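You operate a simulated robot arm through the tools that you are given. There is no shell and no other tool. Be economical: measure what you need, move in short steps, check, and stop when the job is done.

Carry out the task below with a simulated robot arm. There is one attempt and no reset: what you move stays moved.

TASK
Take the small blue clip and leave it on the lot card on the top of the side bench.
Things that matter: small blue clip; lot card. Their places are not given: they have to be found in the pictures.

It is judged by the outcome, as a careful person would: the job done as asked, and still so three seconds after it is handed in. It fails if anything else is knocked over, pushed out of place, dropped, spilled or broken.

THE ROBOT
A 7-joint arm with a two-finger parallel gripper, fixed in place. Base frame: the origin is at the foot of the arm, x ahead of it, y to its left, z up; the work surface is at about z = 0. Lengths are in mm, angles in rad, forces in N, time in s.
With the tool pointing down near the work surface it reaches from about 240 to 620 mm from the base axis. Its first joint turns from -1.152 to 1.152 rad. Payload 2.6 kg.
Tool frame: the origin (TCP) lies between the finger pads and is the grasp point; the fingertips stand 30 mm ahead of it; z points along the fingers, y is the line along which they close. The gripper opens to 94 mm. The fingers are 28 mm wide and 10 mm thick; the gripper's body (50 by 96 mm) begins 55 mm behind the TCP.
Orientation is that of the tool frame in the base frame, as [roll, pitch, yaw] about the fixed x, y, z axes, in that order (R = Rz(yaw) Ry(pitch) Rx(roll)). With the fingers straight down and closing along the base's y, the tool's x points along the base's -x, its y along +y and its z along -z.

THE INTERFACE
- The arm moves only by the tool arm_command. Its arguments are lists of equal length, an entry for each row: "jaw": the finger opening in mm, from 0 to 94; "dp": the shift along the base's x, y, z in mm, a list of three; "yaw": the turn about the base's z in rad. In form: {"jaw": [jaw, ...], "dp": [[tx, ty, tz], ...], "yaw": [yaw, ...]}. A call has 1 to 20 rows; each row shifts and turns the commanded pose from where the row before left it. A row lasts 0.2 s, in which the tool goes at most 50 mm and 0.15 rad; a call with a longer step from one row to the next is refused whole, and so is a gripper value outside its range. A pose out of reach is approached as far as the arm can. The call stops where the force on the tool passes 40 N (or 10 N more than at its start, if that is more) or the arm is blocked; 0.2 s more then pass. The fingers move at their own pace (about 72 mm/s each) and stop on an object; they squeeze with about 26 N. The grip force told is the motor's: it shows also when the fingers shut on nothing. Time passes only in rows, and 0.2 s behind the last, so rows that do not move let the fingers close. It gives the time, the measured TCP pose, the force on the tool (base axes), the opening and the grip force at its end, in the units of the frame above (readings bear some noise).
- Cameras (640 x 400 px; columns grow to the right, rows downward): "scene" is fixed at [57, 465.4, 555]; the picture's right is [-0.41, -0.91, 0.00], its down [-0.60, 0.27, -0.76] and it looks along [0.69, -0.31, -0.65] (base axes); focal length 320 px, centre (320, 200). "wrist" rides on the gripper at [-37, 0, -58] in the tool frame; the picture's right is [0.00, -1.00, 0.00], its down [0.97, 0.00, -0.24] and it looks along [0.24, 0.00, 0.97] (tool axes); focal length 218 px, centre (320, 200).
- snapshot(camera): a new picture of that camera. No time passes.
- probe_pixels(camera, pixels): for up to 12 pixels [column, row] of the newest picture of that camera ("zoom" is the newest enlarged one), the place [x, y, z] in the base frame of the surface seen there, good to about 3 mm. No time passes.
- zoom(camera, box): a new picture of the part [left, top, right, bottom] of that camera's present view, enlarged. No time passes.
- finish_job(): hands the job in; it is judged then, once.

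Work in short steps. Measure before you move; look again where a grasp or a placing could have gone wrong, and mend it. You have 60 turns and 16 pictures in all, the two below and enlarged ones among them. Open the gripper and draw the arm clear of the work before you hand the job in, unless the task says otherwise; then end with one line.

The tools are called after ">>>" by a JSON object that holds its "op" and its "data". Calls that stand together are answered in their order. arm_command: Moves the arm, as the interface text tells. Its arguments: {"type":"object","properties":{"jaw":{"type":"array","items":{"type":"number"}},"dp":{"type":"array","items":{"type":"array","items":{"type":"number"}}},"yaw":{"type":"array","items":{"type":"number"}}},"required":["jaw","dp","yaw"]} The other tools are called the same way: snapshot (camera) takes a picture; probe_pixels (camera, pixels) gives the place of the surface under pixels of a picture; zoom (camera, box) takes an enlarged picture of a part of a camera's view; finish_job () hands the job in.

At the start:

```text
clock: 0.0
ee_pos: [263.9, 256.4, 319.8]
tool_rot: [-3.141, 0.001, -3.141]
wrist_force: [-0.5, 0.5, 0.0]
gripper_width: 93.9
gripper_force: 0.0
```

scene: 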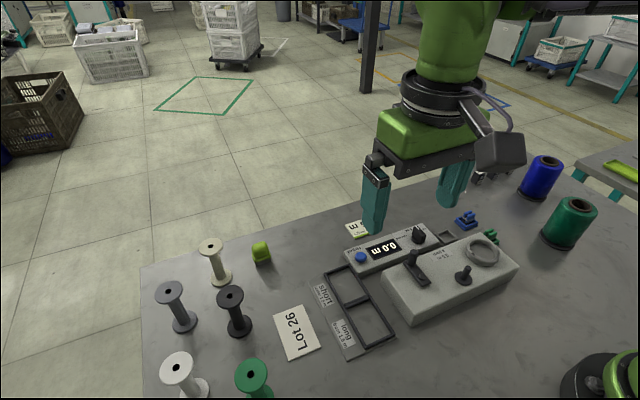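
wrist: 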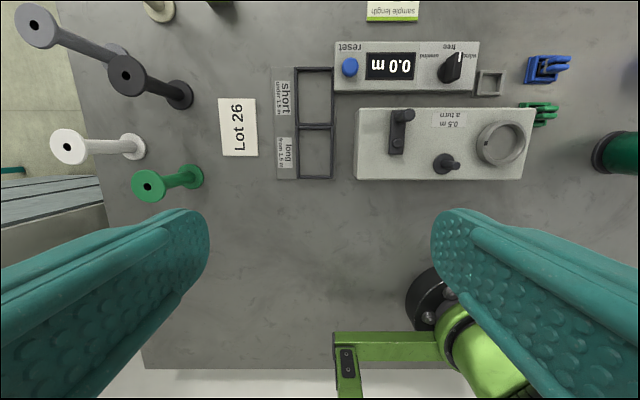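

The blue clip appears at wrist (548,68) and scene (466,220). The "Lot 26" card is at wrist (238,127). I'll enlarge both areas and measure them.

>>> {"op": "zoom", "data": {"camera": "wrist", "box": [460, 30, 600, 130]}}

>>> {"op": "zoom", "data": {"camera": "scene", "box": [420, 130, 640, 270]}}

>>> {"op": "probe_pixels", "data": {"camera": "wrist", "pixels": [[530, 58], [530, 82], [545, 68], [568, 60], [568, 72], [525, 118], [545, 110], [490, 82], [220, 100], [255, 98], [222, 156], [257, 156]]}}

```text
4.00 times, centred on (530, 80) of wrist
```

zoom: 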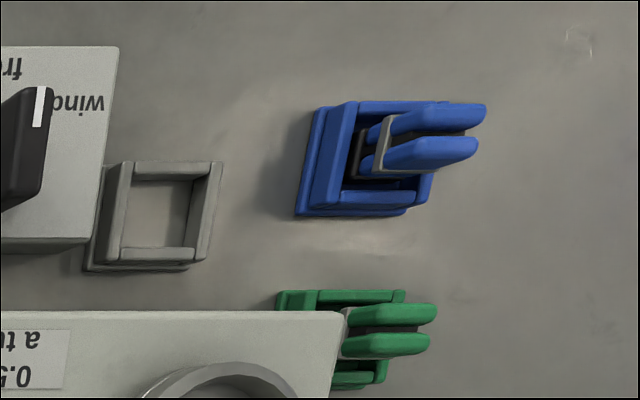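

```text
2.86 times, centred on (530, 200) of scene
```

zoom: 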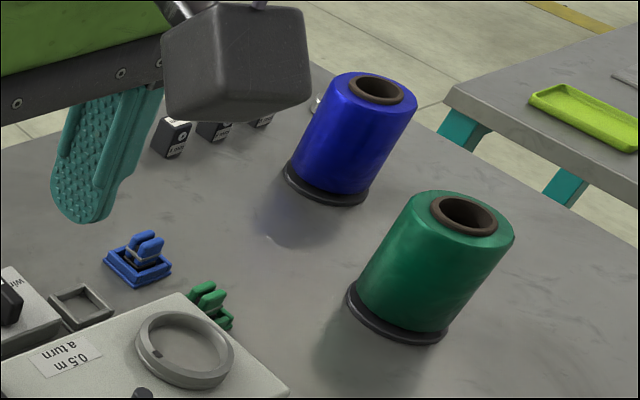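

```text
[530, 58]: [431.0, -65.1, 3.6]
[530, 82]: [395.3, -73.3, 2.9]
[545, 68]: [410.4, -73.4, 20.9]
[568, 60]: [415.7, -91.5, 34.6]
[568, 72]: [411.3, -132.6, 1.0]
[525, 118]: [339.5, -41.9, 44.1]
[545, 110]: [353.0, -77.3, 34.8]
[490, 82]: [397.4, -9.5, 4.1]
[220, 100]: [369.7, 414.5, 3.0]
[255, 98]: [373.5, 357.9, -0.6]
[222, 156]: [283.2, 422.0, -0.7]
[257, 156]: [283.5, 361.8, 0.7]
```

The blue clip, with two prongs and its top at z≈35, seems to sit inside a small blue tray near (412,-85). I'll move above it, staying high, and look straight down.

>>> {"op": "arm_command", "data": {"jaw": [94, 94, 94, 94, 94, 94, 94, 94, 94, 94], "dp": [[14, -34, -10], [14, -34, -10], [14, -34, -10], [14, -34, -10], [14, -34, -10], [14, -34, -10], [14, -34, -10], [14, -34, -10], [14, -34, -20], [14, -34, -20]], "yaw": [0, 0, 0, 0, 0, 0, 0, 0, 0, 0]}}

>>> {"op": "snapshot", "data": {"camera": "wrist"}}

```text
clock: 2.2
ee_pos: [404.1, -83.7, 200.3]
tool_rot: [3.141, 0.001, 3.141]
wrist_force: [-0.4, -0.2, -0.6]
gripper_width: 94.0
gripper_force: 0.1
```

```text
11 pictures are left
```

wrist: 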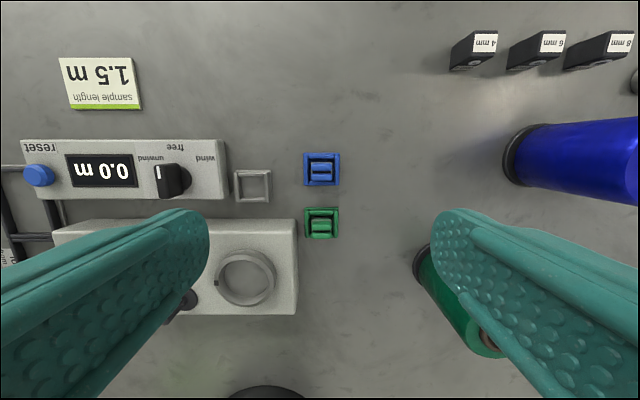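

>>> {"op": "zoom", "data": {"camera": "wrist", "box": [272, 140, 368, 200]}}

>>> {"op": "probe_pixels", "data": {"camera": "zoom", "pixels": [[220, 110], [440, 110], [220, 290], [440, 290], [320, 170], [320, 225], [270, 200], [380, 200], [330, 198], [320, 135], [320, 255], [560, 200]]}}

```text
6.67 times, centred on (320, 170) of wrist
```

zoom: 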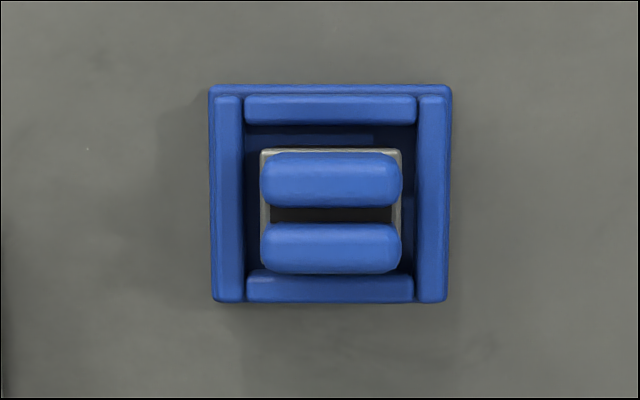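

```text
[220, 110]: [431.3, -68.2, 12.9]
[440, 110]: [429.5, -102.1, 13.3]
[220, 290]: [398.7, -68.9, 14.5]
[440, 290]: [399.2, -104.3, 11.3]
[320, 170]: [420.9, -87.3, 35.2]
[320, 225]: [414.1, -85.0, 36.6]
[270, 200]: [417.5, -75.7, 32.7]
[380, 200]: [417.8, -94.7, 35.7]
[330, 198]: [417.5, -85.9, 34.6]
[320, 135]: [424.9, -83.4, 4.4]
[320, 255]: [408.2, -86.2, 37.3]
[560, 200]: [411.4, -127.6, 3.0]
```

The clip's prongs run along y from about -75 to -96, centred at about (415.5,-86), with the top at z≈36. They stand above a tray whose rim is at z≈13. I'll grip the prong ends along y with the fingertips above the rim (TCP z≈48), coming down with the jaw at 50.

>>> {"op": "arm_command", "data": {"jaw": [50, 50, 50, 50, 50, 50, 50], "dp": [[6, -1, 0], [5.5, -1.3, -20], [0, 0, -40], [0, 0, -40], [0, 0, -30], [0, 0, -10], [0, 0, 0]], "yaw": [0, 0, 0, 0, 0, 0, 0]}}

>>> {"op": "snapshot", "data": {"camera": "wrist"}}

```text
clock: 3.8
ee_pos: [417.1, -86.7, 60.5]
tool_rot: [3.141, 0.0, 3.141]
wrist_force: [0.0, 0.3, 0.1]
gripper_width: 50.0
gripper_force: 0.1
```

```text
9 pictures are left
```

wrist: 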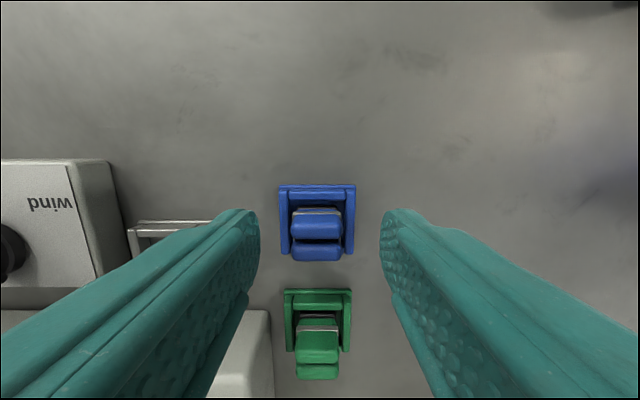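

The fingers straddle the clip evenly, with the clip centre at column 317. The green clip sits just below it in the picture, so I'll check where it is before closing.

>>> {"op": "probe_pixels", "data": {"camera": "wrist", "pixels": [[318, 295], [318, 325], [318, 340], [318, 365], [318, 222], [318, 250], [318, 195]]}}

```text
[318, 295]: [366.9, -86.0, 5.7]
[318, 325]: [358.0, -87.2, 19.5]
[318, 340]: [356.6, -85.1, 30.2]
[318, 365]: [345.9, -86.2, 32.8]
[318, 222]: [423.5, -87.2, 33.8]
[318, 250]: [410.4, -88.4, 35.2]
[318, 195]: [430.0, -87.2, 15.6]
```

The green clip's near edge is at x≈370, clear of the fingers (x 403–431). I'll lower 12 mm, close, and wait for the grip.

>>> {"op": "arm_command", "data": {"jaw": [50, 50, 30, 16, 12, 12], "dp": [[0, 0, -8], [0, 0, -4], [0, 0, 0], [0, 0, 0], [0, 0, 0], [0, 0, 0]], "yaw": [0, 0, 0, 0, 0, 0]}}

```text
clock: 5.2
ee_pos: [415.7, -86.3, 48.9]
tool_rot: [3.141, 0.001, -3.141]
wrist_force: [0.5, -0.8, 0.0]
gripper_width: 20.4
gripper_force: 26.2
```

It's gripped at 20.4 mm with 26 N. I'll lift straight up and look.

>>> {"op": "arm_command", "data": {"jaw": [12, 12, 12, 12, 12], "dp": [[0, 0, 8], [0, 0, 15], [0, 0, 30], [0, 0, 40], [0, 0, 40]], "yaw": [0, 0, 0, 0, 0]}}

>>> {"op": "snapshot", "data": {"camera": "wrist"}}

```text
clock: 6.4
ee_pos: [414.8, -83.7, 184.7]
tool_rot: [-3.141, 0.0, 3.14]
wrist_force: [0.4, 0.4, -0.4]
gripper_width: 20.4
gripper_force: 25.1
```

```text
8 pictures are left
```

wrist: 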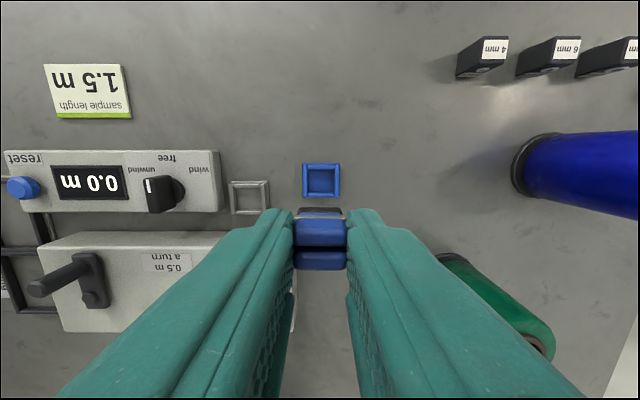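

The clip is held and its tray stayed in place. Next I'll measure the card and the spools near it in the scene view.

>>> {"op": "snapshot", "data": {"camera": "scene"}}

>>> {"op": "probe_pixels", "data": {"camera": "scene", "pixels": [[275, 313], [299, 306], [318, 345], [291, 358], [297, 332], [252, 372], [233, 295], [240, 330], [176, 362], [210, 245], [262, 248], [330, 290]]}}

```text
7 pictures are left
```

scene: 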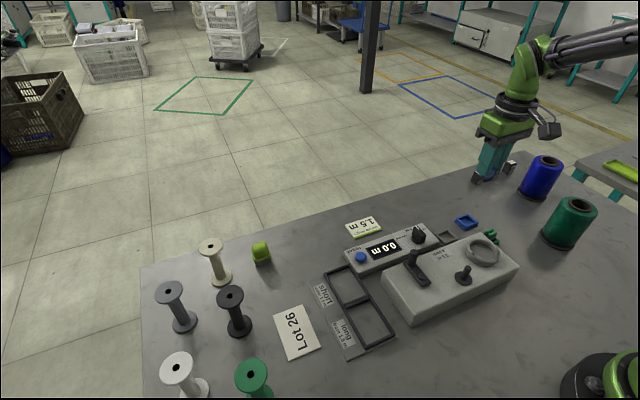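

```text
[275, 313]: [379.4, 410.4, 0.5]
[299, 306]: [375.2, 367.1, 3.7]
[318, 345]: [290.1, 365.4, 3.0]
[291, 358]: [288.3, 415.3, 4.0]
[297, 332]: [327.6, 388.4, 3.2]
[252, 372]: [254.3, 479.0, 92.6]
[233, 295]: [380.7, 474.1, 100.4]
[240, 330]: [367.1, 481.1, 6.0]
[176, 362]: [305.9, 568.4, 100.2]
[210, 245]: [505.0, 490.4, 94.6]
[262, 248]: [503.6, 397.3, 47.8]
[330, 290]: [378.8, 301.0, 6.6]
```

The card's corners give a centre of about (330,389), surface z≈1–3. The closest spools are at about (375,478) and (254,479), roughly 97 tall, so a descent at y≈387 with no yaw clears them. I'll carry the clip across at z≈185.

>>> {"op": "arm_command", "data": {"jaw": [12, 12, 12, 12, 12, 12, 12, 12, 12, 12, 12, 12, 12, 12], "dp": [[-3, 17, 0], [-7, 38, 0], [-7, 38, 0], [-7, 38, 0], [-7, 38, 0], [-7, 38, 0], [-7, 38, 0], [-7, 38, 0], [-7, 38, 0], [-7, 38, 0], [-7, 38, 0], [-7, 38, 0], [-6, 38, 0], [0, 0, 0]], "yaw": [0, 0, 0, 0, 0, 0, 0, 0, 0, 0, 0, 0, 0, 0]}}

>>> {"op": "snapshot", "data": {"camera": "wrist"}}

```text
clock: 9.4
ee_pos: [331.5, 387.8, 183.8]
tool_rot: [3.141, 0.0, -3.142]
wrist_force: [0.2, -0.2, -0.6]
gripper_width: 20.7
gripper_force: 26.1
```

```text
6 pictures are left
```

wrist: 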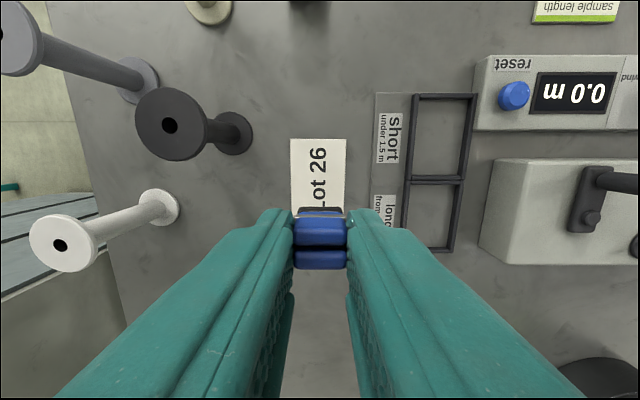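

The clip is lined up over the card. I'll descend, slowly at the end.

>>> {"op": "arm_command", "data": {"jaw": [12, 12, 12, 12, 12, 12, 12], "dp": [[0, 0, -30], [0, 0, -40], [0, 0, -35], [0, 0, -15], [0, 0, -6], [0, 0, -4], [0, 0, 0]], "yaw": [0, 0, 0, 0, 0, 0, 0]}}

>>> {"op": "snapshot", "data": {"camera": "scene"}}

```text
clock: 11.0
ee_pos: [329.9, 388.9, 51.7]
tool_rot: [3.141, 0.0, -3.141]
wrist_force: [-0.5, -0.4, 0.7]
gripper_width: 20.4
gripper_force: 26.4
```

```text
5 pictures are left
```

scene: 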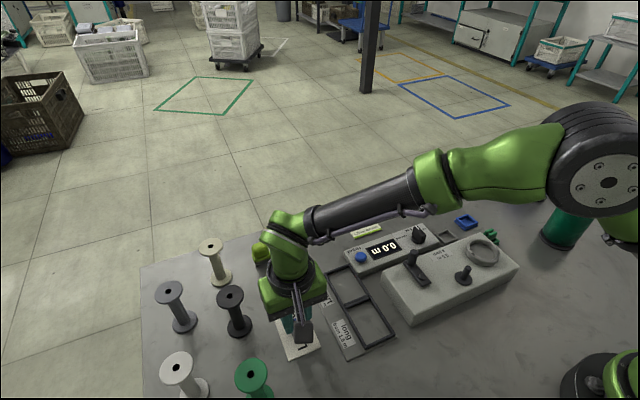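

TCP z is 51.7 with no contact, and nothing has been disturbed. I'll creep down in 1 mm steps to find contact.

>>> {"op": "arm_command", "data": {"jaw": [12, 12, 12, 12, 12], "dp": [[0, 0, -1.5], [0, 0, -1], [0, 0, -1], [0, 0, -1], [0, 0, 0]], "yaw": [0, 0, 0, 0, 0]}}

```text
clock: 12.2
ee_pos: [331.1, 388.8, 48.4]
tool_rot: [3.139, 0.003, 3.141]
wrist_force: [0.3, 1.8, 23.4]
gripper_width: 20.6
gripper_force: 25.7
```

Contact shows as 23 N upward. I'll back off 1 mm, open gently and rise.

>>> {"op": "arm_command", "data": {"jaw": [12, 12, 24, 32, 40, 40], "dp": [[0, 0, 1], [0, 0, 0], [0, 0, 0], [0, 0, 0], [0, 0, 0], [0, 0, 0]], "yaw": [0, 0, 0, 0, 0, 0]}}

>>> {"op": "arm_command", "data": {"jaw": [40, 40, 40, 40, 40, 40], "dp": [[0, 0, 10], [0, 0, 20], [0, 0, 40], [0, 0, 40], [0, 0, 30], [0, 0, 0]], "yaw": [0, 0, 0, 0, 0, 0]}}

>>> {"op": "snapshot", "data": {"camera": "wrist"}}

```text
clock: 13.6
ee_pos: [330.8, 387.8, 48.0]
tool_rot: [3.14, -0.001, -3.141]
wrist_force: [0.3, 0.6, -1.3]
gripper_width: 40.0
gripper_force: 0.1
```

```text
clock: 15.0
ee_pos: [330.9, 387.7, 187.3]
tool_rot: [-3.141, 0.0, 3.142]
wrist_force: [0.2, 0.8, 0.4]
gripper_width: 39.8
gripper_force: 0.1
```

```text
4 pictures are left
```

wrist: 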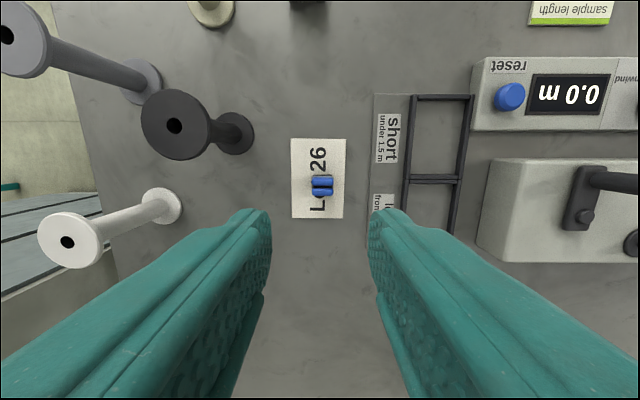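

The clip stands upright on the card at wrist (321,186). I'll draw the arm away and check the whole scene.

>>> {"op": "arm_command", "data": {"jaw": [60, 80, 94, 94, 94, 94], "dp": [[0, 0, 40], [0, -30, 40], [0, -40, 20], [0, -45, 10], [0, -45, 0], [0, -30, 0]], "yaw": [0, 0, 0, 0, 0, 0]}}

>>> {"op": "snapshot", "data": {"camera": "scene"}}

```text
clock: 16.4
ee_pos: [329.7, 195.3, 296.6]
tool_rot: [-3.141, -0.001, -3.14]
wrist_force: [-0.5, -0.4, 0.1]
gripper_width: 94.0
gripper_force: 0.1
```

```text
3 pictures are left
```

scene: 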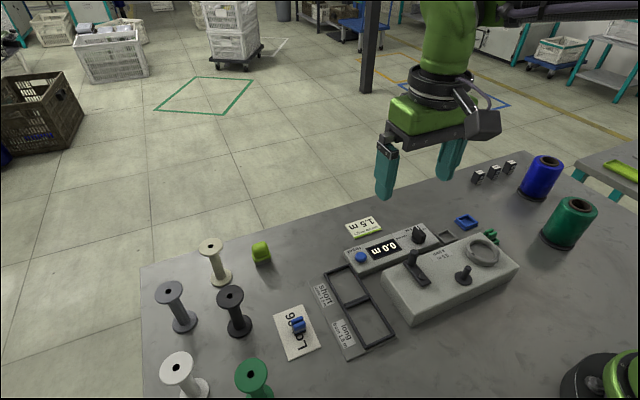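

The clip rests on the Lot 26 card at scene (297,325). Everything else is where it was, so I'm handing in.

>>> {"op": "finish_job", "data": {}}

```text
The job is handed in.
```

The small blue clip is standing on the Lot 26 card, nothing else was moved, and the arm is open and clear of the work.
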